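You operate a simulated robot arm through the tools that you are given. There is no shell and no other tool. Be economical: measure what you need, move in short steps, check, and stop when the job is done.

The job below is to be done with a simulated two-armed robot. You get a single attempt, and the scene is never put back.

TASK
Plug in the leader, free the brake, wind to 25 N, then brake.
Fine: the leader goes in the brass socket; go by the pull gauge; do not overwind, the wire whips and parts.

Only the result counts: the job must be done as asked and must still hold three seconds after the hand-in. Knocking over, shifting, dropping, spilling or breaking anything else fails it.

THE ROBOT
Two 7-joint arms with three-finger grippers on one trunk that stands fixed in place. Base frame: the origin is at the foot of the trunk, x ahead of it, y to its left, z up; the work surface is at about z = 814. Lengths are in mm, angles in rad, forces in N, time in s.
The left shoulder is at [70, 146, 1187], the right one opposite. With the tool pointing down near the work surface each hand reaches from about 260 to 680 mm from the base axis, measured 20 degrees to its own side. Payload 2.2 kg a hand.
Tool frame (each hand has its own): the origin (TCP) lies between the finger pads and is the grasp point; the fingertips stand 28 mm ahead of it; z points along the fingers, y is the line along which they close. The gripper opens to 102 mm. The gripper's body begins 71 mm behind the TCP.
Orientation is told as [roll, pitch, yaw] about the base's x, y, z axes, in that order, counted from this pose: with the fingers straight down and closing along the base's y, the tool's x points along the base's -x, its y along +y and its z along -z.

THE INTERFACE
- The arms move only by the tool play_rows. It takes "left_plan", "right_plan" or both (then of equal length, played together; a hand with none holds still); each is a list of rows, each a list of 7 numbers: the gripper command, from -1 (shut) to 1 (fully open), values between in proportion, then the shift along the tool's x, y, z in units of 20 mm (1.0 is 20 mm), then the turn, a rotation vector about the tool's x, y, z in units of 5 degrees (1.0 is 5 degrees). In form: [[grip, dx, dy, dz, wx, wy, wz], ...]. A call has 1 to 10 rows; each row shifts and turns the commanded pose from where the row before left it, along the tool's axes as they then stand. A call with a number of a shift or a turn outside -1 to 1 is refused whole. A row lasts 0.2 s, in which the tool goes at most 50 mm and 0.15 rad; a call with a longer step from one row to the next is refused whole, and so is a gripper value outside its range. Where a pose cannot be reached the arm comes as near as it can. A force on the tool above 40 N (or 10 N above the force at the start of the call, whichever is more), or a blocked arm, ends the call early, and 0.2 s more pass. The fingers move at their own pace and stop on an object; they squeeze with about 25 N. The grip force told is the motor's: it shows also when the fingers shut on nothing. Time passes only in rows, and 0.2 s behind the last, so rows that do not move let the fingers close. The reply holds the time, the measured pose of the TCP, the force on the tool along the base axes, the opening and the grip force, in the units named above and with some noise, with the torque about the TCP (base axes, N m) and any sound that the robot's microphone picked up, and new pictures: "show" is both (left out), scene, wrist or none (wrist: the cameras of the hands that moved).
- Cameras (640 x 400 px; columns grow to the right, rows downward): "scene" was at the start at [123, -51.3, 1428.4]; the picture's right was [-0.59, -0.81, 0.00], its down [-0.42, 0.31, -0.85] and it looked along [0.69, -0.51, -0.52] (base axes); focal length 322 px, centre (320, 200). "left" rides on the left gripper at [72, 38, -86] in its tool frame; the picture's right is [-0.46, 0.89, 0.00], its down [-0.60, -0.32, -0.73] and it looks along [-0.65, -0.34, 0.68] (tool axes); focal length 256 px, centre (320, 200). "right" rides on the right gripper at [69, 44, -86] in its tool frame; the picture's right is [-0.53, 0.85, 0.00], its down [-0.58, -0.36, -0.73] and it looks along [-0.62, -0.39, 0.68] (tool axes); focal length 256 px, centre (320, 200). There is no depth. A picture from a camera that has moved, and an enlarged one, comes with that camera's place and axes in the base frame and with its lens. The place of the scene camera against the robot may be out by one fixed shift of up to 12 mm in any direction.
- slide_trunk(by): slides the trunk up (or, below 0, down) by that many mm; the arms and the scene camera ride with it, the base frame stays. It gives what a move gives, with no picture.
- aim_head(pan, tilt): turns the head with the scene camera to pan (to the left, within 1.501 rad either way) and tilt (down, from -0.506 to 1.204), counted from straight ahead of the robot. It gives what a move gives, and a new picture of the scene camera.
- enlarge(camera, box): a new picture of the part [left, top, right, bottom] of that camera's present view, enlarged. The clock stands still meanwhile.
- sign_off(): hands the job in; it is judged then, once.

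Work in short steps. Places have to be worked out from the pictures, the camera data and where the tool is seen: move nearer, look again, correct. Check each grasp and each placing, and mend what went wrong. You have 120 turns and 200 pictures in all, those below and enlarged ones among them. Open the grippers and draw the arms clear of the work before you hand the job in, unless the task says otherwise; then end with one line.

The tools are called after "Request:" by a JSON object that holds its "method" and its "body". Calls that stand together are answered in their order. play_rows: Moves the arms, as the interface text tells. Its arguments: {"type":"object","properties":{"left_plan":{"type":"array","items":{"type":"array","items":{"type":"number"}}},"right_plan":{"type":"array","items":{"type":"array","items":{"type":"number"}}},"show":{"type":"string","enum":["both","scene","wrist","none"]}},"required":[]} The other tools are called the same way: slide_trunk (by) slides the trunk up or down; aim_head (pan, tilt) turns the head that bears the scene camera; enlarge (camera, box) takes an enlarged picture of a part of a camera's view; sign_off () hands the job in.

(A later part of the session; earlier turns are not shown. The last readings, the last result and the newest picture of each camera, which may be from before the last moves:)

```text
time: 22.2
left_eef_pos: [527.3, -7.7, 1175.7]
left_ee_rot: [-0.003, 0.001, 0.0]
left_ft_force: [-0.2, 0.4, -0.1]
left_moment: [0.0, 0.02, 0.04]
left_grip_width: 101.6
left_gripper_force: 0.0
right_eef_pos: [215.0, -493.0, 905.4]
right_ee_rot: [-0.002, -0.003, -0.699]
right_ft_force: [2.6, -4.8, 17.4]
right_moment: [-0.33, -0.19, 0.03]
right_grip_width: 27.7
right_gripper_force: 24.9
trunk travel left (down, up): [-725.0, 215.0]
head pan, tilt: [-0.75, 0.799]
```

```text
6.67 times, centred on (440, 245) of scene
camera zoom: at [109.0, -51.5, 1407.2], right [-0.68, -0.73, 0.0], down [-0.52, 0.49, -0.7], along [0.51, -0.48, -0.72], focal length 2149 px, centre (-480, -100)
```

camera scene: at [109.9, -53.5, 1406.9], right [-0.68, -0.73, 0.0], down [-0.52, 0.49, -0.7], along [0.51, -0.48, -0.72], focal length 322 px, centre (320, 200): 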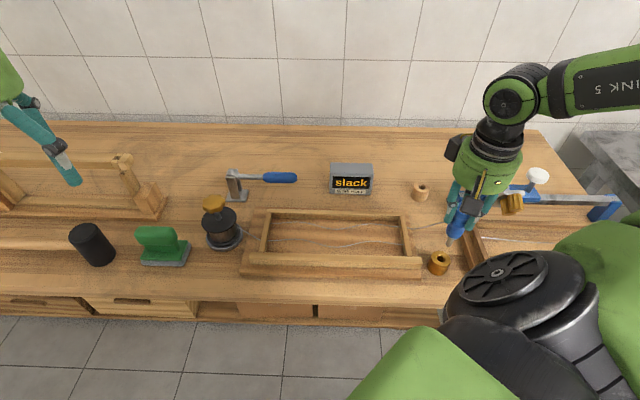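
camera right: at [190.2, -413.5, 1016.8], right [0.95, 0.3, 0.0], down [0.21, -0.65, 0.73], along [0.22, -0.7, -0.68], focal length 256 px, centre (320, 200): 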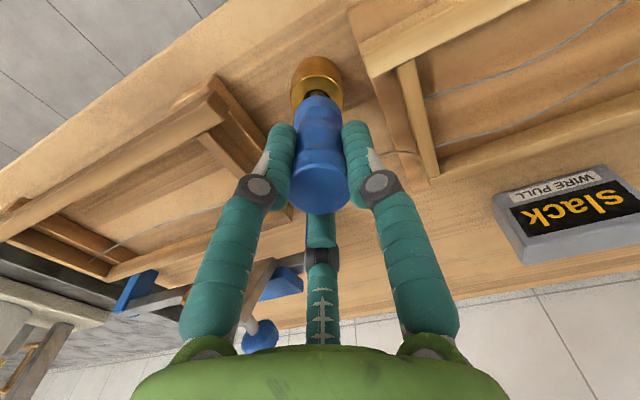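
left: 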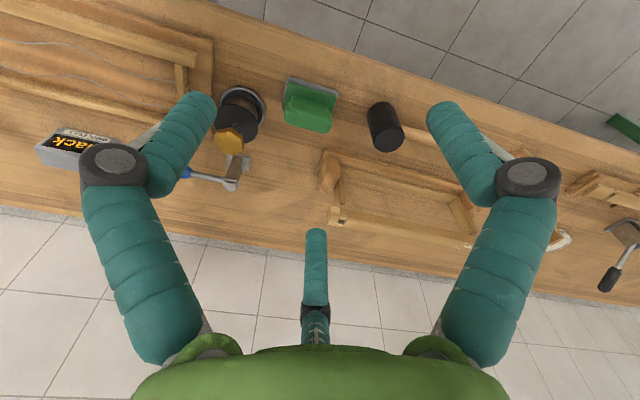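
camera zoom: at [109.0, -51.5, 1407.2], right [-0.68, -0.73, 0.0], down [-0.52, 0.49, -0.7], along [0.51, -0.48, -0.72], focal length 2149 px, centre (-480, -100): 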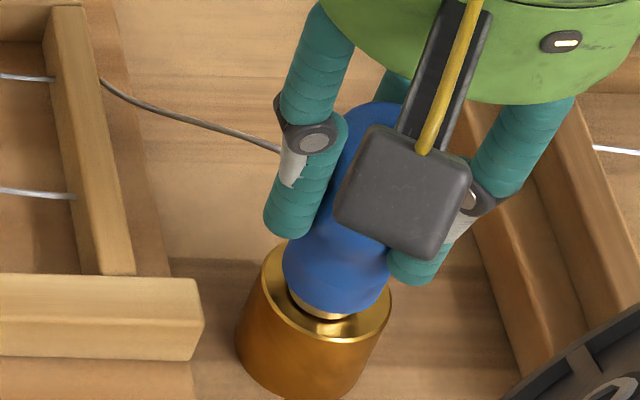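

Release and rise.

Request:
{"method": "play_rows", "body": {"right_plan": [[0.3, 0, 0, 0, 0, 0, 0], [0.3, 0, 0, 0, 0, 0, 0], [0.3, 0, 0, -0.8, 0, 0, 0], [0.3, 0, 0, -0.9, 0, 0, 0], [0.3, 0, 0, -0.9, 0, 0, 0], [0.3, 0, 0, -0.9, 0, 0, 0]], "show": "both"}}

Request:
{"method": "enlarge", "body": {"camera": "scene", "box": [400, 200, 470, 275]}}

```text
time: 23.6
left_eef_pos: [528.3, -7.8, 1175.3]
left_ee_rot: [0.0, 0.002, 0.0]
left_ft_force: [0.1, 0.5, 0.2]
left_moment: [0.02, 0.02, -0.01]
left_grip_width: 101.9
left_gripper_force: 0.1
right_eef_pos: [216.0, -492.1, 973.9]
right_ee_rot: [-0.001, 0.0, -0.697]
right_ft_force: [-0.6, -0.6, -0.5]
right_moment: [-0.02, 0.0, 0.04]
right_grip_width: 66.1
right_gripper_force: 0.0
trunk travel left (down, up): [-725.0, 215.0]
head pan, tilt: [-0.75, 0.799]
camera scene: at [109.2, -52.7, 1406.9], right [-0.68, -0.73, 0.0], down [-0.52, 0.49, -0.7], along [0.51, -0.48, -0.72], focal length 322 px, centre (320, 200)
camera right: at [189.6, -414.5, 1060.2], right [0.95, 0.3, 0.0], down [0.21, -0.65, 0.73], along [0.22, -0.7, -0.68], focal length 256 px, centre (320, 200)
```

scene: 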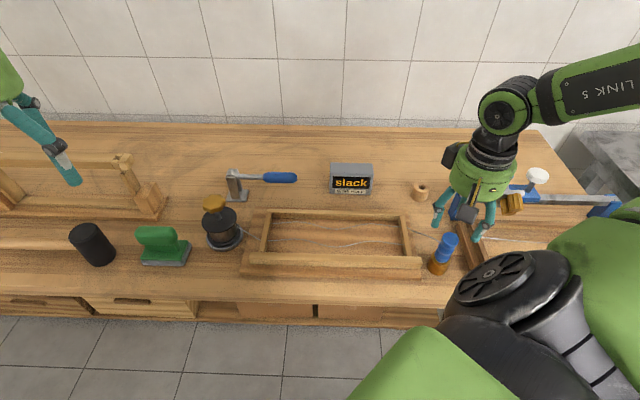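
right: 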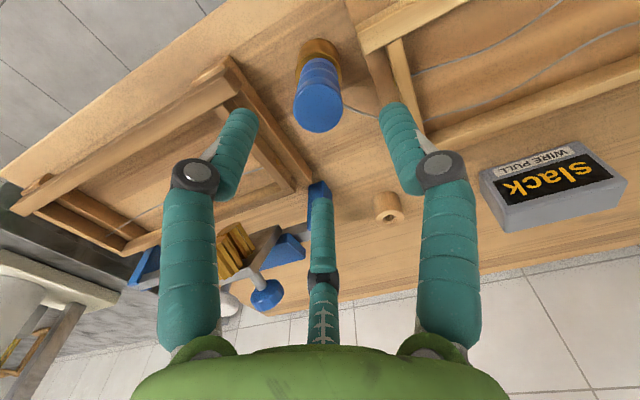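

```text
5.33 times, centred on (435, 238) of scene
camera zoom: at [109.2, -52.7, 1406.9], right [-0.68, -0.73, 0.0], down [-0.52, 0.49, -0.7], along [0.51, -0.48, -0.72], focal length 1719 px, centre (-293, 0)
```

zoom: 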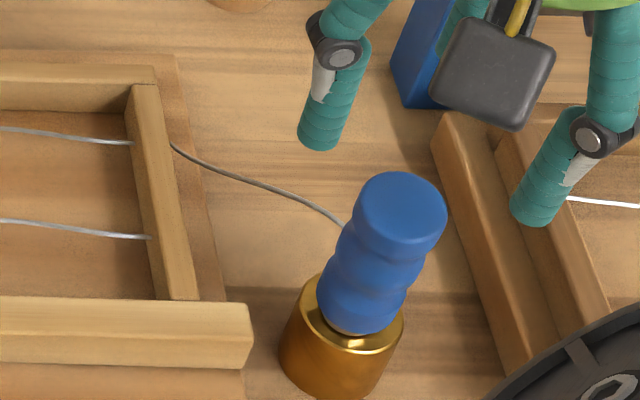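

Leader stands in the brass socket. To be sure it is fully home, I'll press on its top with closed fingers.

Request:
{"method": "play_rows", "body": {"right_plan": [[0.3, 0, 0, -0.8, 0, 0, 0], [-1, 0.27, 0.1, 0, 0, 0, 0], [-1, 0, 0, 0, 0, 0, 0], [-1, 0, 0, 0.8, 0, 0, 0], [-1, 0, 0, 0.5, 0, 0, 0]], "show": "both"}}

```text
time: 24.8
left_eef_pos: [528.2, -8.0, 1176.4]
left_ee_rot: [0.0, -0.002, 0.002]
left_ft_force: [-0.5, -0.3, 0.0]
left_moment: [-0.02, -0.03, 0.0]
left_grip_width: 101.9
left_gripper_force: 0.0
right_eef_pos: [212.2, -488.5, 961.8]
right_ee_rot: [-0.001, 0.001, -0.699]
right_ft_force: [0.2, -0.6, 0.3]
right_moment: [-0.01, 0.04, 0.0]
right_grip_width: 1.9
right_gripper_force: 25.0
trunk travel left (down, up): [-725.0, 215.0]
head pan, tilt: [-0.75, 0.799]
camera scene: at [109.8, -53.3, 1406.9], right [-0.68, -0.73, 0.0], down [-0.52, 0.49, -0.7], along [0.51, -0.48, -0.72], focal length 322 px, centre (320, 200)
camera right: at [186.7, -410.7, 1049.4], right [0.95, 0.3, 0.0], down [0.21, -0.65, 0.73], along [0.22, -0.7, -0.68], focal length 256 px, centre (320, 200)
```

scene: 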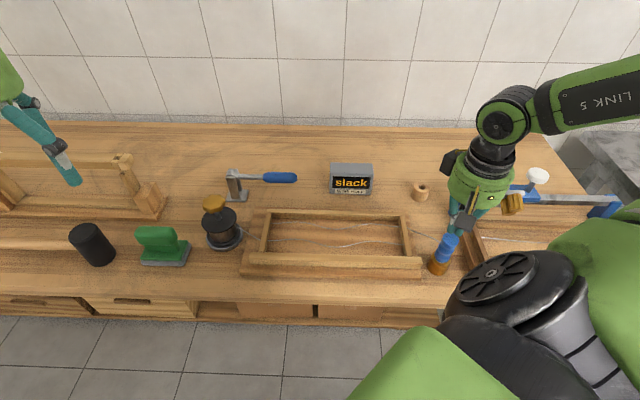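
right: 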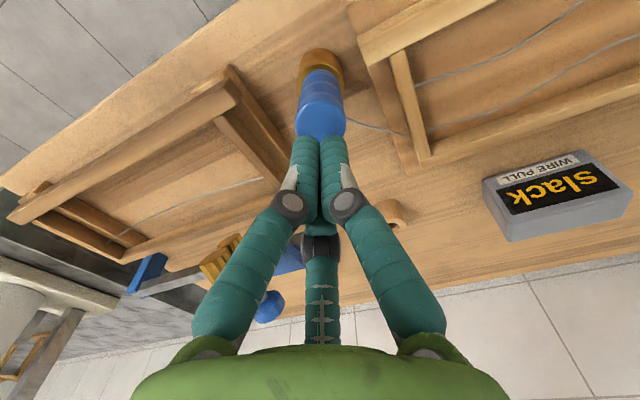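

Descend until contact and press.

Request:
{"method": "play_rows", "body": {"right_plan": [[-1, 0.1, 0, 0.2, 0, 0, 0], [-1, 0, 0, 0.2, 0, 0, 0], [-1, 0, 0, 0.2, 0, 0, 0]], "show": "wrist"}}

```text
time: 25.6
left_eef_pos: [527.7, -8.4, 1175.9]
left_ee_rot: [0.0, 0.001, 0.003]
left_ft_force: [-0.9, 1.0, 0.7]
left_moment: [0.0, 0.04, -0.02]
left_grip_width: 101.9
left_gripper_force: 0.1
right_eef_pos: [210.5, -485.9, 950.1]
right_ee_rot: [0.0, 0.0, -0.699]
right_ft_force: [0.4, 0.1, 0.7]
right_moment: [0.03, 0.02, 0.03]
right_grip_width: 2.0
right_gripper_force: 24.7
trunk travel left (down, up): [-725.0, 215.0]
head pan, tilt: [-0.75, 0.799]
camera right: at [185.0, -409.1, 1037.8], right [0.95, 0.3, 0.0], down [0.21, -0.65, 0.73], along [0.22, -0.7, -0.68], focal length 256 px, centre (320, 200)
```

right: 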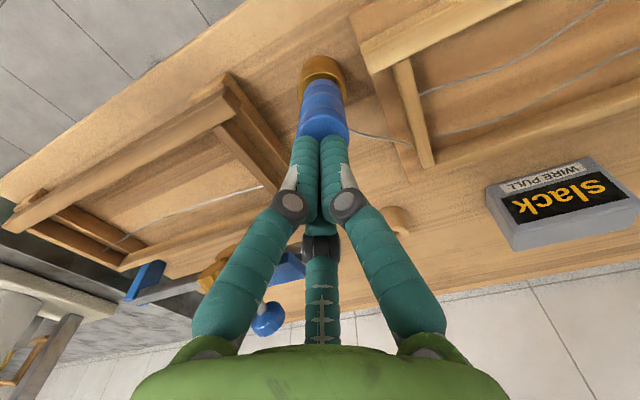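

Request:
{"method": "play_rows", "body": {"right_plan": [[-1, 0, 0, 0.15, 0, 0, 0], [-1, 0, 0, 0.15, 0, 0, 0], [-1, 0, 0, 0.1, 0, 0, 0]], "show": "none"}}

Request:
{"method": "enlarge", "body": {"camera": "scene", "box": [400, 200, 470, 275]}}

```text
time: 26.4
left_eef_pos: [527.9, -6.8, 1177.5]
left_ee_rot: [-0.001, -0.001, 0.0]
left_ft_force: [0.8, -0.1, 0.3]
left_moment: [0.0, -0.02, -0.01]
left_grip_width: 102.0
left_gripper_force: 0.1
right_eef_pos: [210.9, -486.2, 943.8]
right_ee_rot: [0.0, -0.004, -0.699]
right_ft_force: [0.5, -0.9, 10.5]
right_moment: [-0.17, -0.1, -0.02]
right_grip_width: 2.1
right_gripper_force: 25.0
trunk travel left (down, up): [-725.0, 215.0]
head pan, tilt: [-0.75, 0.799]
```

```text
5.33 times, centred on (435, 238) of scene
camera zoom: at [108.7, -51.6, 1407.2], right [-0.68, -0.73, 0.0], down [-0.52, 0.49, -0.7], along [0.51, -0.48, -0.72], focal length 1719 px, centre (-293, 0)
```

zoom: 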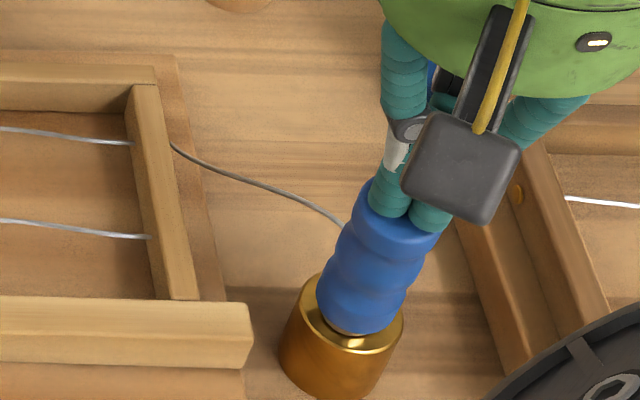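

Contact; centred. Push ~2–3 mm harder.

Request:
{"method": "play_rows", "body": {"right_plan": [[-1, 0, 0, 0.07, 0, 0, 0], [-1, 0, 0, 0.07, 0, 0, 0]], "show": "none"}}

```text
time: 27.0
left_eef_pos: [526.6, -4.8, 1176.2]
left_ee_rot: [-0.003, -0.003, 0.002]
left_ft_force: [0.1, 0.4, 0.6]
left_moment: [0.03, 0.0, 0.0]
left_grip_width: 101.9
left_gripper_force: 0.1
right_eef_pos: [210.2, -485.9, 944.6]
right_ee_rot: [0.0, -0.011, -0.698]
right_ft_force: [-0.5, -3.5, 33.6]
right_moment: [-0.55, -0.16, 0.03]
right_grip_width: 1.8
right_gripper_force: 25.2
trunk travel left (down, up): [-725.0, 215.0]
head pan, tilt: [-0.75, 0.799]
```

It holds at 33 N with no motion: fully home. Now retreat upward and move towards the lever for a closer look.

Request:
{"method": "play_rows", "body": {"right_plan": [[-1, 0, 0, -0.8, 0, 0, 0], [-1, 0, 0, -1, 0, 0, 0], [-1, 0, 0, -1, 0, 0, 0], [-1, 0, 0, -1, 0, 0, 0], [-1, 0, 0, -1, 0, 0, 0], [-1, -1, 1, 0, 0, 0, 0], [-1, -1, 1, 0, 0, 0, -0.5], [-1, -1, 1, 0, 0, 0, -0.5], [-1, -1, 1, 0, 0, 0, -0.5], [-1, -1, 1, 0, 0, 0, -0.5]], "show": "none"}}

Request:
{"method": "play_rows", "body": {"right_plan": [[-0.4, -1, 1, 0, 0, 0, 0], [-0.4, -1, 1, 0, 0, 0, 0], [-0.4, -1, 1, 0, 0, 0, 0], [-0.4, -1, 1, 0, 0, 0, 0], [-0.4, -1, 0.5, 0, 0, 0, 0], [-0.4, -1, 0.5, 0, 0, 0, 0]], "show": "both"}}

```text
time: 29.2
left_eef_pos: [530.0, -7.8, 1175.3]
left_ee_rot: [0.0, 0.0, 0.001]
left_ft_force: [-0.6, 0.0, -0.3]
left_moment: [0.0, 0.03, -0.03]
left_grip_width: 101.9
left_gripper_force: 0.1
right_eef_pos: [351.3, -467.6, 1035.2]
right_ee_rot: [0.0, 0.002, -0.524]
right_ft_force: [-0.6, 0.0, 0.6]
right_moment: [0.02, 0.0, -0.02]
right_grip_width: 2.3
right_gripper_force: 24.3
trunk travel left (down, up): [-725.0, 215.0]
head pan, tilt: [-0.75, 0.799]
```

```text
time: 30.6
left_eef_pos: [529.5, -7.3, 1175.4]
left_ee_rot: [0.0, 0.001, 0.0]
left_ft_force: [0.3, 1.1, -0.1]
left_moment: [0.0, 0.01, 0.02]
left_grip_width: 101.8
left_gripper_force: 0.0
right_eef_pos: [505.5, -439.6, 1035.9]
right_ee_rot: [-0.003, -0.001, -0.525]
right_ft_force: [0.5, 0.6, -0.5]
right_moment: [0.0, 0.03, 0.0]
right_grip_width: 30.4
right_gripper_force: 0.1
trunk travel left (down, up): [-725.0, 215.0]
head pan, tilt: [-0.75, 0.799]
camera scene: at [110.5, -52.7, 1406.9], right [-0.68, -0.73, 0.0], down [-0.52, 0.49, -0.7], along [0.51, -0.48, -0.72], focal length 322 px, centre (320, 200)
camera right: at [466.7, -368.0, 1122.8], right [0.89, 0.47, 0.0], down [0.32, -0.6, 0.73], along [0.34, -0.65, -0.68], focal length 256 px, centre (320, 200)
```

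scene: 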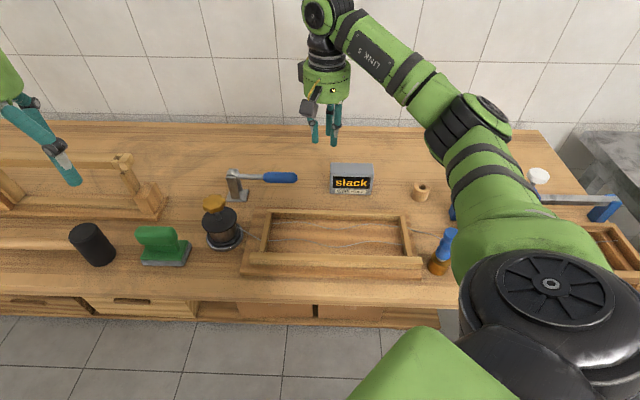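
right: 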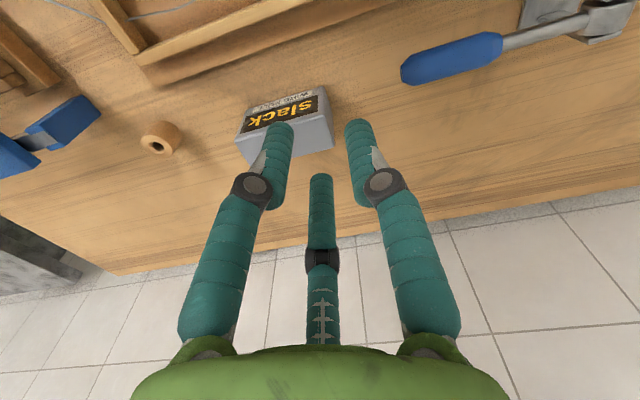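

Request:
{"method": "enlarge", "body": {"camera": "scene", "box": [195, 150, 305, 255]}}

Request:
{"method": "enlarge", "body": {"camera": "left", "box": [140, 70, 290, 200]}}

```text
3.81 times, centred on (250, 202) of scene
camera zoom: at [110.5, -52.7, 1406.9], right [-0.68, -0.73, 0.0], down [-0.52, 0.49, -0.7], along [0.51, -0.48, -0.72], focal length 1228 px, centre (587, 190)
```

zoom: 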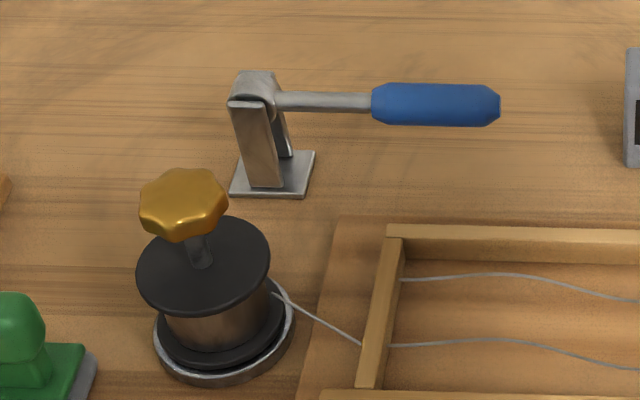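

```text
3.08 times, centred on (215, 135) of left
camera zoom: at [457.2, 29.5, 1262.8], right [0.46, 0.89, 0.0], down [0.6, -0.32, 0.73], along [0.65, -0.34, -0.68], focal length 788 px, centre (643, 400)
```

zoom: 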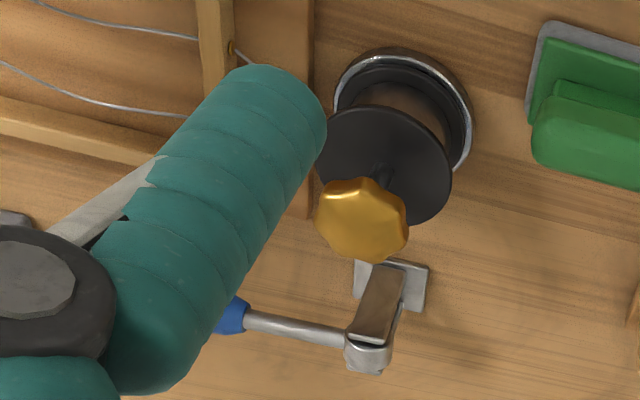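

The lever swings in a vertical plane with the bar along about (.68,.74); handle tip near (582,-416,880), pivot (686,-306,880). I'll yaw the right hand so it closes across the bar (yaw ≈ +0.83).

Request:
{"method": "play_rows", "body": {"right_plan": [[0.1, 0, 0, 0, 0, 0, -1], [0.1, 0, 0, 0, 0, 0, -1], [0.1, 0, 0, 0, 0, 0, -1], [0.1, 0, 0, 0, 0, 0, -1], [0.1, 0, 0, 0, 0, 0, -1], [0.1, 0, 0, 0, 0, 0, -1], [0.1, 0, 0, 0, 0, 0, -1], [0.1, 0, 0, 0, 0, 0, -1]], "show": "none"}}

Request:
{"method": "play_rows", "body": {"right_plan": [[0.1, 0, 0, 0, 0, 0, -1], [0.1, 0, 0, 0, 0, 0, -1], [0.1, 0, 0, 0, 0, 0, -1], [0.1, 0, 0, 0, 0, 0, -1], [0.1, 0, 0, 0, 0, 0, -1], [0.1, 0, 0, 0, 0, 0, -1], [0.1, 0, 0, 0, 0, 0, -1], [0.1, 0, 0, 0, 0, 0, -0.5]], "show": "wrist"}}

```text
time: 32.4
left_eef_pos: [528.4, -8.1, 1175.7]
left_ee_rot: [0.001, -0.001, 0.0]
left_ft_force: [0.3, 0.5, -0.1]
left_moment: [0.03, -0.03, 0.03]
left_grip_width: 102.2
left_gripper_force: 0.0
right_eef_pos: [507.4, -435.5, 1038.4]
right_ee_rot: [-0.009, -0.003, 0.08]
right_ft_force: [-0.4, -0.9, -0.1]
right_moment: [0.0, 0.03, 0.03]
right_grip_width: 56.0
right_gripper_force: 0.1
right hand out of reach, approached as far as the arm can: row 7, 8
trunk travel left (down, up): [-725.0, 215.0]
head pan, tilt: [-0.75, 0.799]
```

```text
time: 34.2
left_eef_pos: [528.5, -8.3, 1175.6]
left_ee_rot: [0.0, 0.001, 0.0]
left_ft_force: [-0.1, 0.0, -0.7]
left_moment: [0.0, 0.03, 0.0]
left_grip_width: 101.8
left_gripper_force: 0.0
right_eef_pos: [459.5, -420.0, 1046.0]
right_ee_rot: [-0.005, -0.001, 0.233]
right_ft_force: [-0.3, -0.1, -0.5]
right_moment: [-0.01, 0.0, 0.0]
right_grip_width: 56.1
right_gripper_force: 0.1
right hand out of reach, approached as far as the arm can: row 1, 2, 3, 4, 5, 6, 7
trunk travel left (down, up): [-725.0, 215.0]
head pan, tilt: [-0.75, 0.799]
camera right: at [381.6, -393.3, 1132.8], right [0.33, 0.95, 0.0], down [0.64, -0.22, 0.73], along [0.69, -0.24, -0.68], focal length 256 px, centre (320, 200)
```

right: 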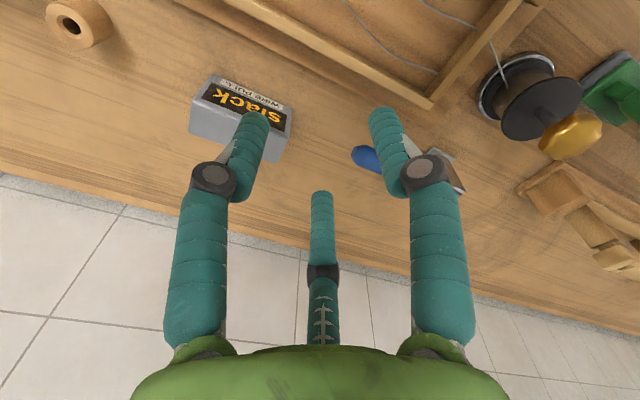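

CCW yaw runs out of reach. New plan: go back to yaw ≈ -0.74 and roll the tool so the fingers point along the bar toward the pivot, one finger above and one below the handle, then lift.

Request:
{"method": "play_rows", "body": {"right_plan": [[0, 0, 0, 0, 0, 0, 1], [0, 0, 0, 0, 0, 0, 1], [0, 0, 0, 0, 0, 0, 1], [0, 0, 0, 0, 0, 0, 1], [0, 0, 0, 0, 0, 0, 1], [0, 0, 0, 0, 0, 0, 1], [0, 0, 0, 0, 0, 0, 1], [0, 0, 0, 0, 0, 0, 1], [0, 0, 0, 0, 0, 0, 1], [0, 0, 0, 0, 0, 0, 1]], "show": "none"}}

Request:
{"method": "slide_trunk", "body": {"by": -60}}

Request:
{"method": "play_rows", "body": {"right_plan": [[0, 0, 0, 0, -1, 0, 0.6], [0, 0, 0, 0, -1, 0, 0.5], [0, 0, 0, 0, -1, 0, 0], [0, 0, 0, 0, -1, 0, 0], [0, 0, 0, 0, -1, 0, 0], [0, 0, 0, 0, -1, 0, 0], [0, 0, 0, 0, -1, 0, 0], [0, 0, 0, 0, -1, 0, 0], [0, 0, 0, 0, -1, 0, 0], [0, 0, 0, 0, -1, 0, 0]], "show": "both"}}

```text
time: 36.4
left_eef_pos: [528.3, -8.7, 1176.7]
left_ee_rot: [-0.001, 0.0, 0.0]
left_ft_force: [-0.7, 0.3, 0.4]
left_moment: [0.0, 0.01, -0.03]
left_grip_width: 101.8
left_gripper_force: 0.1
right_eef_pos: [459.0, -420.4, 1046.7]
right_ee_rot: [-0.001, -0.005, -0.599]
right_ft_force: [0.4, -0.1, -0.7]
right_moment: [0.0, -0.02, 0.01]
right_grip_width: 51.1
right_gripper_force: 0.1
trunk travel left (down, up): [-725.0, 215.0]
head pan, tilt: [-0.75, 0.799]
```

```text
time: 37.4
left_eef_pos: [528.5, -7.2, 1116.8]
left_ee_rot: [0.001, 0.0, 0.001]
left_ft_force: [0.3, 0.2, -0.4]
left_moment: [-0.04, -0.01, -0.02]
left_grip_width: 102.0
left_gripper_force: 0.1
right_eef_pos: [457.7, -421.3, 987.2]
right_ee_rot: [-0.003, -0.006, -0.597]
right_ft_force: [1.0, 0.2, -0.4]
right_moment: [-0.01, 0.03, 0.01]
right_grip_width: 51.0
right_gripper_force: 0.1
trunk travel left (down, up): [-665.0, 275.0]
head pan, tilt: [-0.75, 0.799]
```

```text
time: 39.6
left_eef_pos: [527.5, -7.4, 1115.6]
left_ee_rot: [0.0, 0.001, 0.0]
left_ft_force: [-0.1, 0.1, 0.6]
left_moment: [0.0, -0.01, 0.0]
left_grip_width: 102.0
left_gripper_force: 0.0
right_eef_pos: [458.8, -421.3, 986.6]
right_ee_rot: [0.873, -0.002, -0.693]
right_ft_force: [0.0, -0.1, 0.0]
right_moment: [-0.01, 0.01, 0.02]
right_grip_width: 51.0
right_gripper_force: 0.0
trunk travel left (down, up): [-665.0, 275.0]
head pan, tilt: [-0.75, 0.799]
camera scene: at [109.4, -53.3, 1346.9], right [-0.68, -0.73, 0.0], down [-0.52, 0.49, -0.7], along [0.51, -0.48, -0.72], focal length 322 px, centre (320, 200)
camera right: at [381.0, -406.2, 1076.7], right [0.76, 0.08, 0.65], down [-0.06, -0.98, 0.19], along [0.65, -0.19, -0.74], focal length 256 px, centre (320, 200)
```

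scene: 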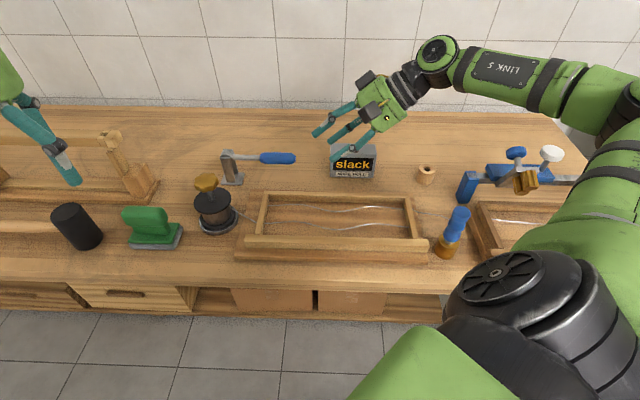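
right: 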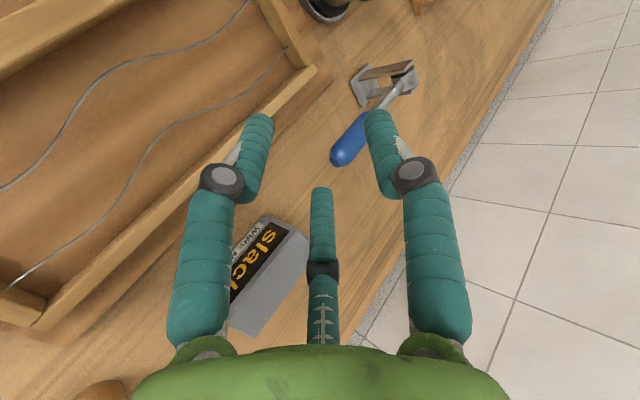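

Orientation works. Tilt a bit more (roll ≈1.1) and move to the pre-grasp point beyond the handle end.

Request:
{"method": "play_rows", "body": {"right_plan": [[0.3, 0, 0, 0, -1, 0, 0], [0.3, 0, 0, 0, -1, 0, 0], [0.3, 0, 0, 0, -0.6, 0, 0], [0.3, -0.915, -0.472, 0.72, 0, 0, 0], [0.3, -0.915, -0.472, 0.72, 0, 0, 0], [0.3, -0.915, -0.472, 0.72, 0, 0, 0], [0.3, -0.915, -0.472, 0.72, 0, 0, 0], [0.3, -0.915, -0.472, 0.72, 0, 0, 0]], "show": "both"}}

```text
time: 41.4
left_eef_pos: [528.1, -9.0, 1115.3]
left_ee_rot: [0.001, -0.001, 0.001]
left_ft_force: [0.3, 1.0, 0.0]
left_moment: [0.01, 0.0, 0.02]
left_grip_width: 102.1
left_gripper_force: 0.0
right_eef_pos: [490.8, -423.3, 974.9]
right_ee_rot: [1.064, -0.029, -0.683]
right_ft_force: [0.9, -0.1, 0.8]
right_moment: [-0.03, 0.05, 0.06]
right_grip_width: 66.3
right_gripper_force: 0.1
right hand out of reach, approached as far as the arm can: row 4, 5, 6, 7, 8
trunk travel left (down, up): [-665.0, 275.0]
head pan, tilt: [-0.75, 0.799]
camera scene: at [110.0, -53.5, 1346.8], right [-0.68, -0.73, 0.0], down [-0.52, 0.49, -0.7], along [0.51, -0.48, -0.72], focal length 322 px, centre (320, 200)
camera right: at [400.8, -420.7, 1053.0], right [0.66, -0.01, 0.75], down [-0.07, -1.0, 0.05], along [0.75, -0.09, -0.66], focal length 256 px, centre (320, 200)
```

scene: 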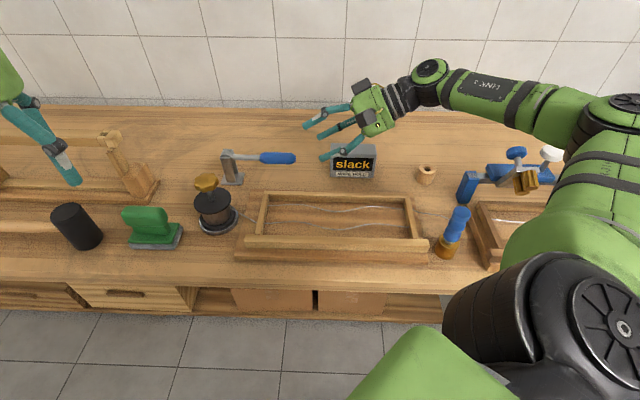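
right: 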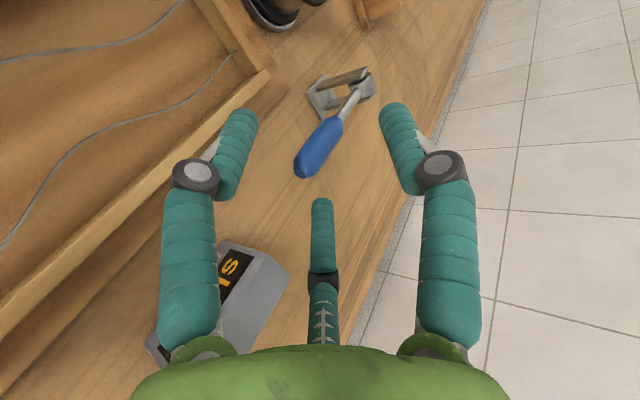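

Too far with the fingers along the bar. I'll swing the heading toward +x (yaw ≈ -1.35, same tilt), which brings the wrist back nearer the shoulder.

Request:
{"method": "play_rows", "body": {"right_plan": [[0.3, 0, 0, 0, 0, -0.87, 0.49], [0.3, 0, 0, 0, 0, -0.87, 0.49], [0.3, 0, 0, 0, 0, -0.87, 0.49], [0.3, 0, 0, 0, 0, -0.87, 0.49], [0.3, 0, 0, 0, 0, -0.87, 0.49], [0.3, 0, 0, 0, 0, -0.87, 0.49], [0.3, 0, 0, 0, 0, -0.87, 0.49], [0.3, 0, 0, 0, 0, -0.5, 0.3]], "show": "both"}}

```text
time: 43.2
left_eef_pos: [527.6, -8.8, 1115.1]
left_ee_rot: [-0.001, 0.0, -0.001]
left_ft_force: [-1.0, -0.3, 0.3]
left_moment: [0.0, 0.03, 0.0]
left_grip_width: 102.0
left_gripper_force: 0.0
right_eef_pos: [490.2, -424.0, 974.6]
right_ee_rot: [1.087, 0.024, -1.326]
right_ft_force: [0.5, -0.5, -0.2]
right_moment: [-0.03, -0.01, -0.03]
right_grip_width: 66.3
right_gripper_force: 0.1
trunk travel left (down, up): [-665.0, 275.0]
head pan, tilt: [-0.75, 0.799]
camera scene: at [109.6, -53.3, 1346.9], right [-0.68, -0.73, 0.0], down [-0.52, 0.49, -0.7], along [0.51, -0.48, -0.72], focal length 322 px, centre (320, 200)
camera right: at [419.3, -372.7, 1055.1], right [0.51, -0.44, 0.74], down [-0.65, -0.76, 0.0], along [0.56, -0.48, -0.68], focal length 256 px, centre (320, 200)
```

scene: 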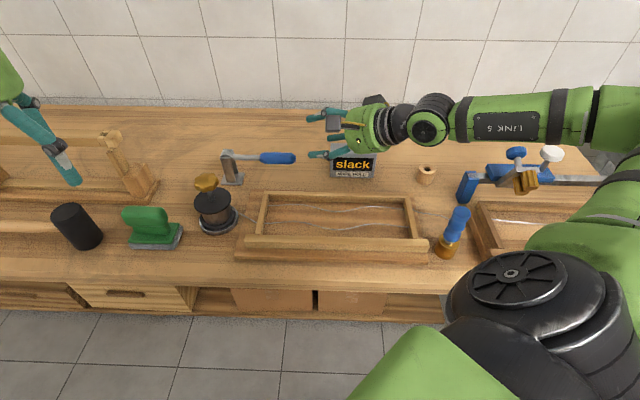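
right: 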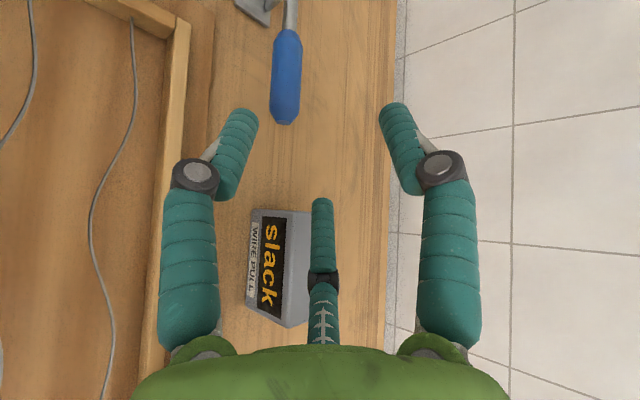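

Good pose. Move to the pre-grasp point ahead of the handle.

Request:
{"method": "play_rows", "body": {"right_plan": [[0.3, 0.05, -0.41, 0.98, 0, 0, 0], [0.3, 0.05, -0.41, 0.98, 0, 0, 0], [0.3, 0.05, -0.41, 0.98, 0, 0, 0], [0.3, 0.05, -0.41, 0.98, 0, 0, 0]], "show": "both"}}

Request:
{"method": "enlarge", "body": {"camera": "scene", "box": [210, 90, 370, 200]}}

```text
time: 44.2
left_eef_pos: [530.4, -8.3, 1116.6]
left_ee_rot: [0.001, 0.001, 0.0]
left_ft_force: [0.2, -0.7, -0.8]
left_moment: [0.02, 0.0, -0.03]
left_grip_width: 102.2
left_gripper_force: 0.0
right_eef_pos: [542.9, -407.5, 909.6]
right_ee_rot: [1.088, 0.028, -1.353]
right_ft_force: [0.3, 1.2, -0.7]
right_moment: [-0.01, 0.02, 0.02]
right_grip_width: 66.3
right_gripper_force: 0.0
trunk travel left (down, up): [-665.0, 275.0]
head pan, tilt: [-0.75, 0.799]
camera scene: at [110.6, -53.5, 1346.8], right [-0.68, -0.73, 0.0], down [-0.52, 0.49, -0.7], along [0.51, -0.48, -0.72], focal length 322 px, centre (320, 200)
camera right: at [473.1, -353.0, 989.5], right [0.5, -0.46, 0.73], down [-0.67, -0.74, 0.0], along [0.54, -0.49, -0.68], focal length 256 px, centre (320, 200)
```

scene: 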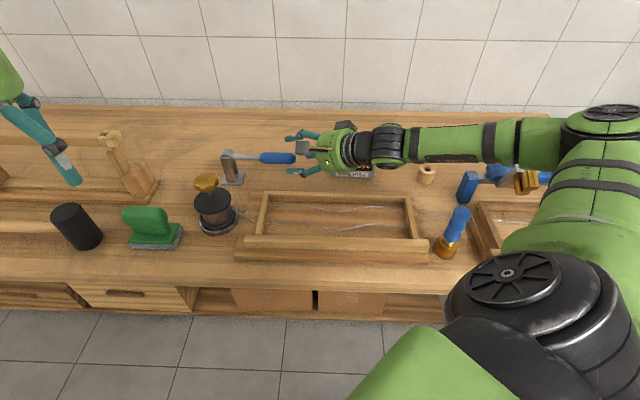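
right: 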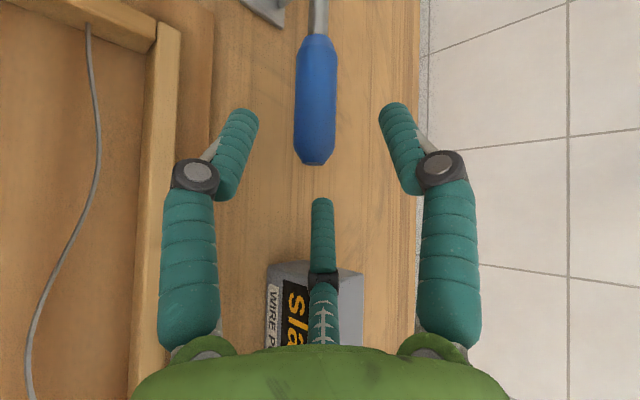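

```text
3.64 times, centred on (290, 145) of scene
camera zoom: at [110.6, -53.5, 1346.8], right [-0.68, -0.73, 0.0], down [-0.52, 0.49, -0.7], along [0.51, -0.48, -0.72], focal length 1172 px, centre (429, 400)
```

zoom: 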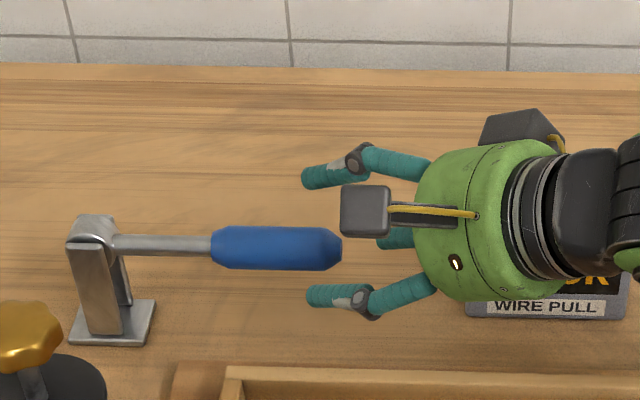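

The handle tip sits off to one side of the finger axis; I shift onto the bar's line first, then advance along the bar.

Request:
{"method": "play_rows", "body": {"right_plan": [[0.3, -0.8, -0.63, -0.05, 0, 0, 0], [0.3, -0.8, -0.63, -0.05, 0, 0, 0], [0.3, -0.8, -0.63, -0.05, 0, 0, 0], [0.3, 0, 0, 0, 0, 0, 0]], "show": "both"}}

Request:
{"method": "enlarge", "body": {"camera": "scene", "box": [210, 90, 370, 200]}}

```text
time: 45.2
left_eef_pos: [528.0, -7.3, 1116.2]
left_ee_rot: [0.0, 0.0, 0.0]
left_ft_force: [-0.5, -0.1, 0.4]
left_moment: [-0.02, -0.01, -0.01]
left_grip_width: 101.8
left_gripper_force: 0.1
right_eef_pos: [531.8, -443.0, 883.1]
right_ee_rot: [1.081, 0.027, -1.351]
right_ft_force: [-3.9, 5.0, 0.8]
right_moment: [0.05, 0.14, -0.18]
right_grip_width: 64.2
right_gripper_force: 0.1
right hand out of reach, approached as far as the arm can: row 3
trunk travel left (down, up): [-665.0, 275.0]
head pan, tilt: [-0.75, 0.799]
camera scene: at [108.4, -52.2, 1347.1], right [-0.68, -0.73, 0.0], down [-0.52, 0.49, -0.7], along [0.51, -0.48, -0.72], focal length 322 px, centre (320, 200)
camera right: at [463.9, -390.2, 963.7], right [0.51, -0.45, 0.73], down [-0.67, -0.74, 0.01], along [0.54, -0.5, -0.68], focal length 256 px, centre (320, 200)
```

scene: 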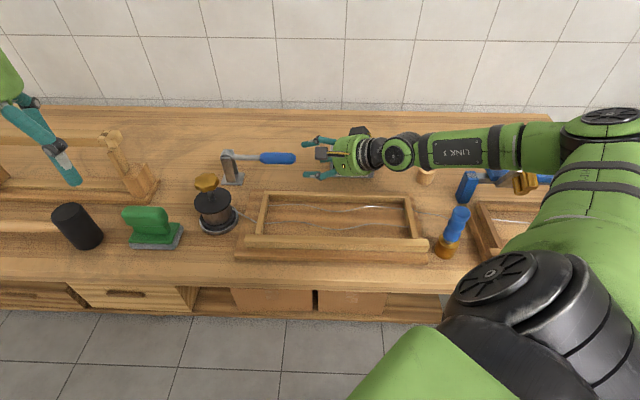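
right: 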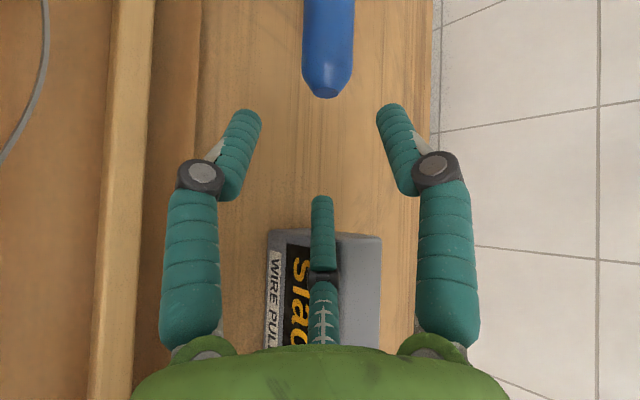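

```text
3.64 times, centred on (290, 145) of scene
camera zoom: at [108.4, -52.2, 1347.1], right [-0.68, -0.73, 0.0], down [-0.52, 0.49, -0.7], along [0.51, -0.48, -0.72], focal length 1172 px, centre (429, 400)
```

zoom: 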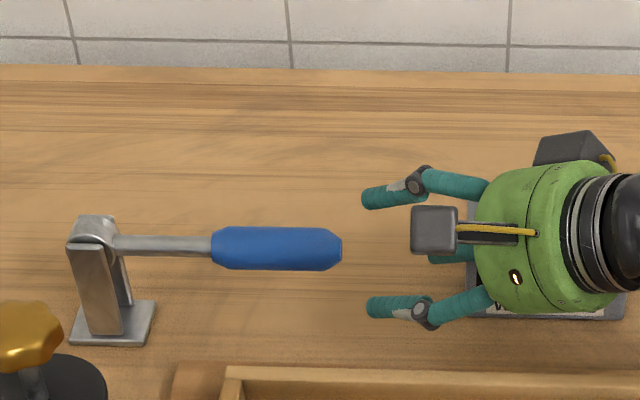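

A light contact (≈6 N) shows – probably a finger against the gauge box. Back off immediately.

Request:
{"method": "play_rows", "body": {"right_plan": [[0.3, 0.5, 0.6, 0, 0, 0, 0], [0.3, 0.4, 0.6, 0, 0, 0, 0]], "show": "none"}}

Request:
{"method": "enlarge", "body": {"camera": "scene", "box": [260, 110, 400, 200]}}

Request:
{"method": "enlarge", "body": {"camera": "right", "box": [160, 160, 480, 360]}}

```text
time: 45.8
left_eef_pos: [527.9, -8.6, 1116.2]
left_ee_rot: [-0.001, -0.001, 0.0]
left_ft_force: [-0.1, -0.2, 0.6]
left_moment: [-0.03, 0.02, -0.03]
left_grip_width: 102.0
left_gripper_force: 0.0
right_eef_pos: [542.2, -424.9, 905.1]
right_ee_rot: [1.09, 0.027, -1.353]
right_ft_force: [0.8, 0.3, -0.3]
right_moment: [0.0, -0.01, -0.04]
right_grip_width: 66.3
right_gripper_force: 0.1
trunk travel left (down, up): [-665.0, 275.0]
head pan, tilt: [-0.75, 0.799]
```

```text
4.44 times, centred on (330, 155) of scene
camera zoom: at [109.3, -52.6, 1347.0], right [-0.68, -0.73, 0.0], down [-0.52, 0.49, -0.7], along [0.51, -0.48, -0.72], focal length 1433 px, centre (276, 400)
```

zoom: 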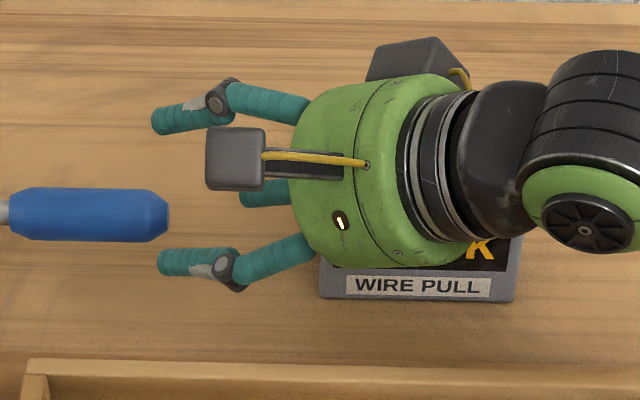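

```text
2.00 times, centred on (320, 260) of right
camera zoom: at [472.4, -372.3, 985.2], right [0.5, -0.46, 0.73], down [-0.67, -0.74, 0.0], along [0.54, -0.49, -0.68], focal length 512 px, centre (320, 80)
```

zoom: 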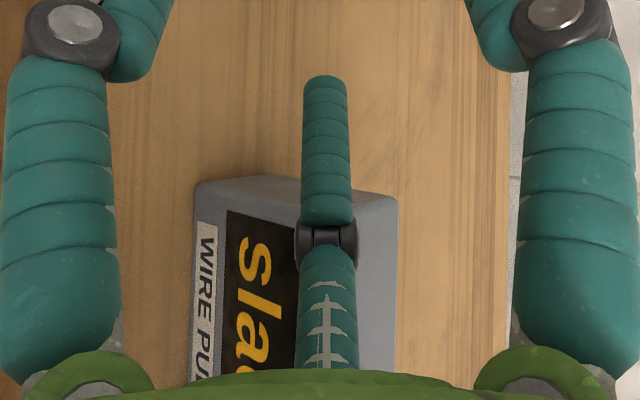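

The gauge hasn't moved; it sits with its front-left corner at about (529,-477), in line with the handle, so I can't come along the bar. Instead I'll close the fingers into a fist, reduce tilt to ~50°, and slip the fist under the handle from the near side.

Request:
{"method": "play_rows", "body": {"right_plan": [[0, 0.5, 0.5, -0.5, 0, 0, 0], [-1, 0.5, 0, -0.5, 1, 0, 0], [-1, 0.5, 0, 0, 1, 0, 0], [-1, 0, 0, 0, 0.4, 0, 0], [-1, 0, 0, 0, 0, 0, 0]], "show": "both"}}

```text
time: 47.0
left_eef_pos: [527.7, -8.0, 1116.3]
left_ee_rot: [0.0, 0.0, 0.0]
left_ft_force: [-0.7, 0.5, -0.6]
left_moment: [0.0, 0.02, 0.0]
left_grip_width: 102.1
left_gripper_force: 0.1
right_eef_pos: [523.8, -399.3, 921.5]
right_ee_rot: [0.881, 0.028, -1.353]
right_ft_force: [-0.1, 0.1, 0.3]
right_moment: [0.02, 0.02, 0.02]
right_grip_width: 2.2
right_gripper_force: 24.9
trunk travel left (down, up): [-665.0, 275.0]
head pan, tilt: [-0.75, 0.799]
camera scene: at [109.6, -53.2, 1346.9], right [-0.68, -0.73, 0.0], down [-0.52, 0.49, -0.7], along [0.51, -0.48, -0.72], focal length 322 px, centre (320, 200)
camera right: at [470.6, -342.3, 1013.5], right [0.65, -0.42, 0.64], down [-0.65, -0.74, 0.17], along [0.4, -0.52, -0.75], focal length 256 px, centre (320, 200)
```

scene: 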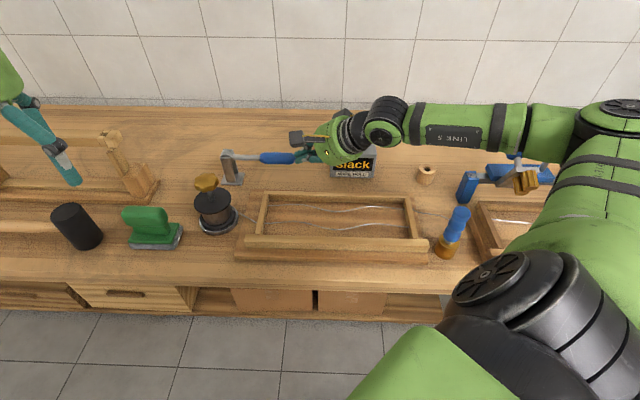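
right: 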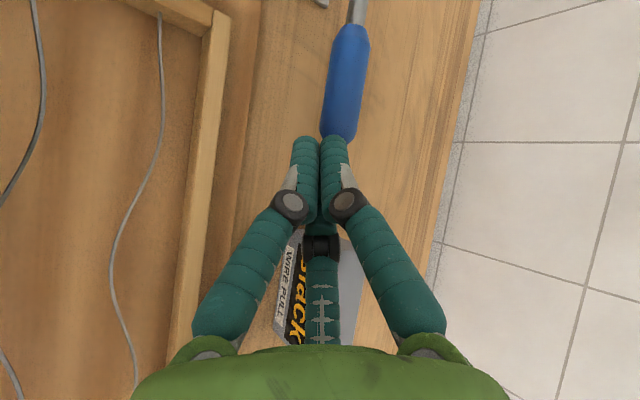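

Lower the fist on the near side of the handle to z≈857.

Request:
{"method": "play_rows", "body": {"right_plan": [[-1, 0.3, -0.2, 0.3, 0, 0, 0], [-1, 0.2, -0.6, 0.6, 0, 0, 0], [-1, 0.12, -0.7, 0.7, 0, 0, 0], [-1, 0, -0.7, 0.75, 0, 0, 0]], "show": "both"}}

Request:
{"method": "enlarge", "body": {"camera": "scene", "box": [210, 100, 370, 210]}}

```text
time: 48.0
left_eef_pos: [529.5, -9.1, 1116.6]
left_ee_rot: [0.0, 0.0, -0.001]
left_ft_force: [0.5, -0.3, -0.5]
left_moment: [-0.01, 0.02, 0.02]
left_grip_width: 101.9
left_gripper_force: 0.1
right_eef_pos: [527.6, -384.1, 858.7]
right_ee_rot: [0.881, 0.028, -1.353]
right_ft_force: [-0.4, -1.1, -0.2]
right_moment: [0.02, 0.03, -0.03]
right_grip_width: 2.1
right_gripper_force: 25.1
trunk travel left (down, up): [-665.0, 275.0]
head pan, tilt: [-0.75, 0.799]
camera scene: at [110.0, -53.5, 1346.9], right [-0.68, -0.73, 0.0], down [-0.52, 0.49, -0.7], along [0.51, -0.48, -0.72], focal length 322 px, centre (320, 200)
camera right: at [475.7, -327.3, 949.6], right [0.64, -0.42, 0.64], down [-0.65, -0.74, 0.17], along [0.4, -0.52, -0.75], focal length 256 px, centre (320, 200)
```

scene: 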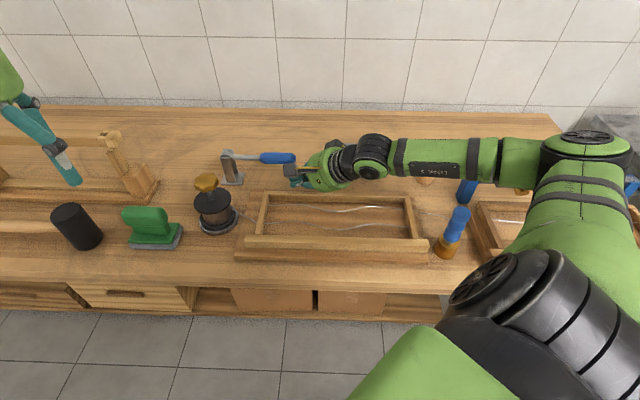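
right: 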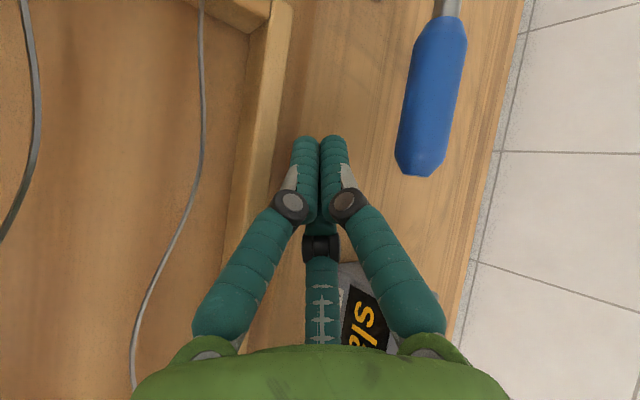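

```text
3.64 times, centred on (290, 155) of scene
camera zoom: at [110.0, -53.5, 1346.9], right [-0.68, -0.73, 0.0], down [-0.52, 0.49, -0.7], along [0.51, -0.48, -0.72], focal length 1172 px, centre (429, 364)
```

zoom: 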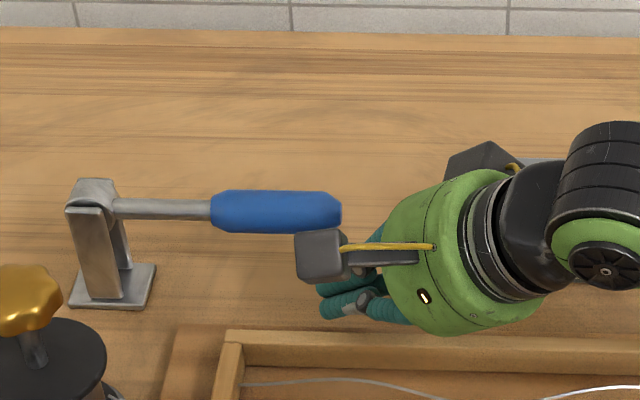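

Move the fist under the handle (to about (601,-385,848)).

Request:
{"method": "play_rows", "body": {"right_plan": [[-1, 0, -0.4, 0.33, 0, 0, 0], [-1, -0.17, 0.46, 0.55, 0, 0, 0], [-1, -0.17, 0.46, 0.55, 0, 0, 0], [-1, -0.17, 0.46, 0.55, 0, 0, 0], [-1, -0.17, 0.46, 0.55, 0, 0, 0], [-1, -0.17, 0.46, 0.55, 0, 0, 0]], "show": "both"}}

Request:
{"method": "enlarge", "body": {"camera": "scene", "box": [210, 100, 370, 210]}}

```text
time: 49.4
left_eef_pos: [520.7, -5.8, 1120.0]
left_ee_rot: [-0.006, -0.009, 0.0]
left_ft_force: [-0.2, 0.6, 0.4]
left_moment: [-0.03, -0.01, 0.0]
left_grip_width: 102.0
left_gripper_force: 0.1
right_eef_pos: [594.4, -380.2, 848.2]
right_ee_rot: [0.872, 0.029, -1.347]
right_ft_force: [-37.3, 13.6, -3.7]
right_moment: [-0.28, -0.82, -0.16]
right_grip_width: 1.9
right_gripper_force: 25.1
trunk travel left (down, up): [-665.0, 275.0]
head pan, tilt: [-0.75, 0.799]
camera scene: at [101.6, -50.0, 1347.7], right [-0.68, -0.73, 0.0], down [-0.52, 0.49, -0.7], along [0.51, -0.48, -0.71], focal length 322 px, centre (320, 200)
camera right: at [542.3, -323.5, 939.8], right [0.65, -0.42, 0.63], down [-0.65, -0.74, 0.17], along [0.4, -0.52, -0.75], focal length 256 px, centre (320, 200)
```

scene: 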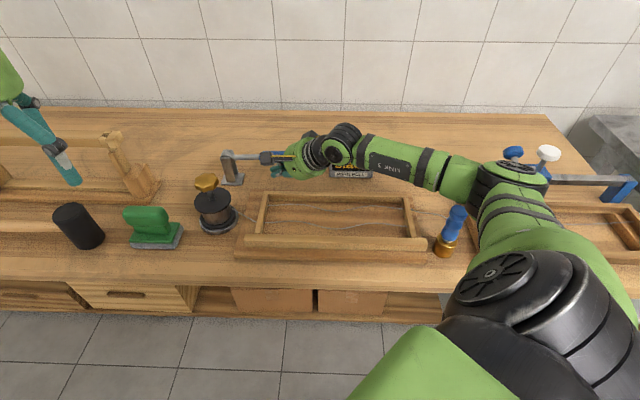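
right: 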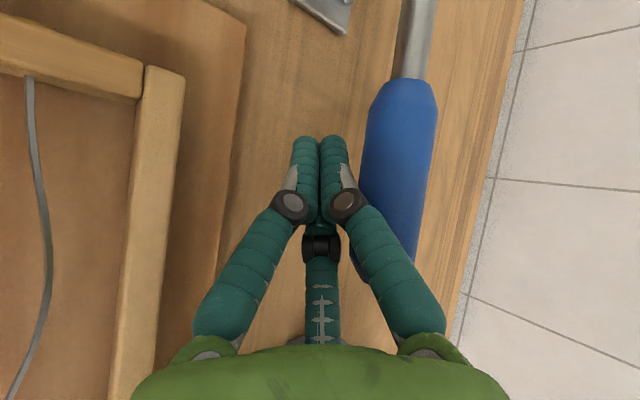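

```text
3.64 times, centred on (290, 155) of scene
camera zoom: at [101.6, -50.0, 1347.7], right [-0.68, -0.73, 0.0], down [-0.52, 0.49, -0.7], along [0.51, -0.48, -0.71], focal length 1172 px, centre (429, 364)
```

zoom: 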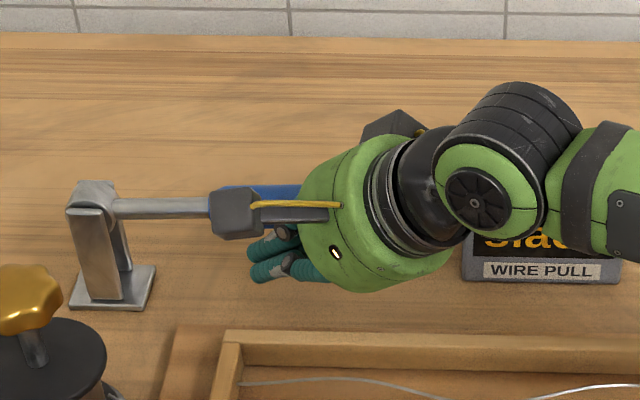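

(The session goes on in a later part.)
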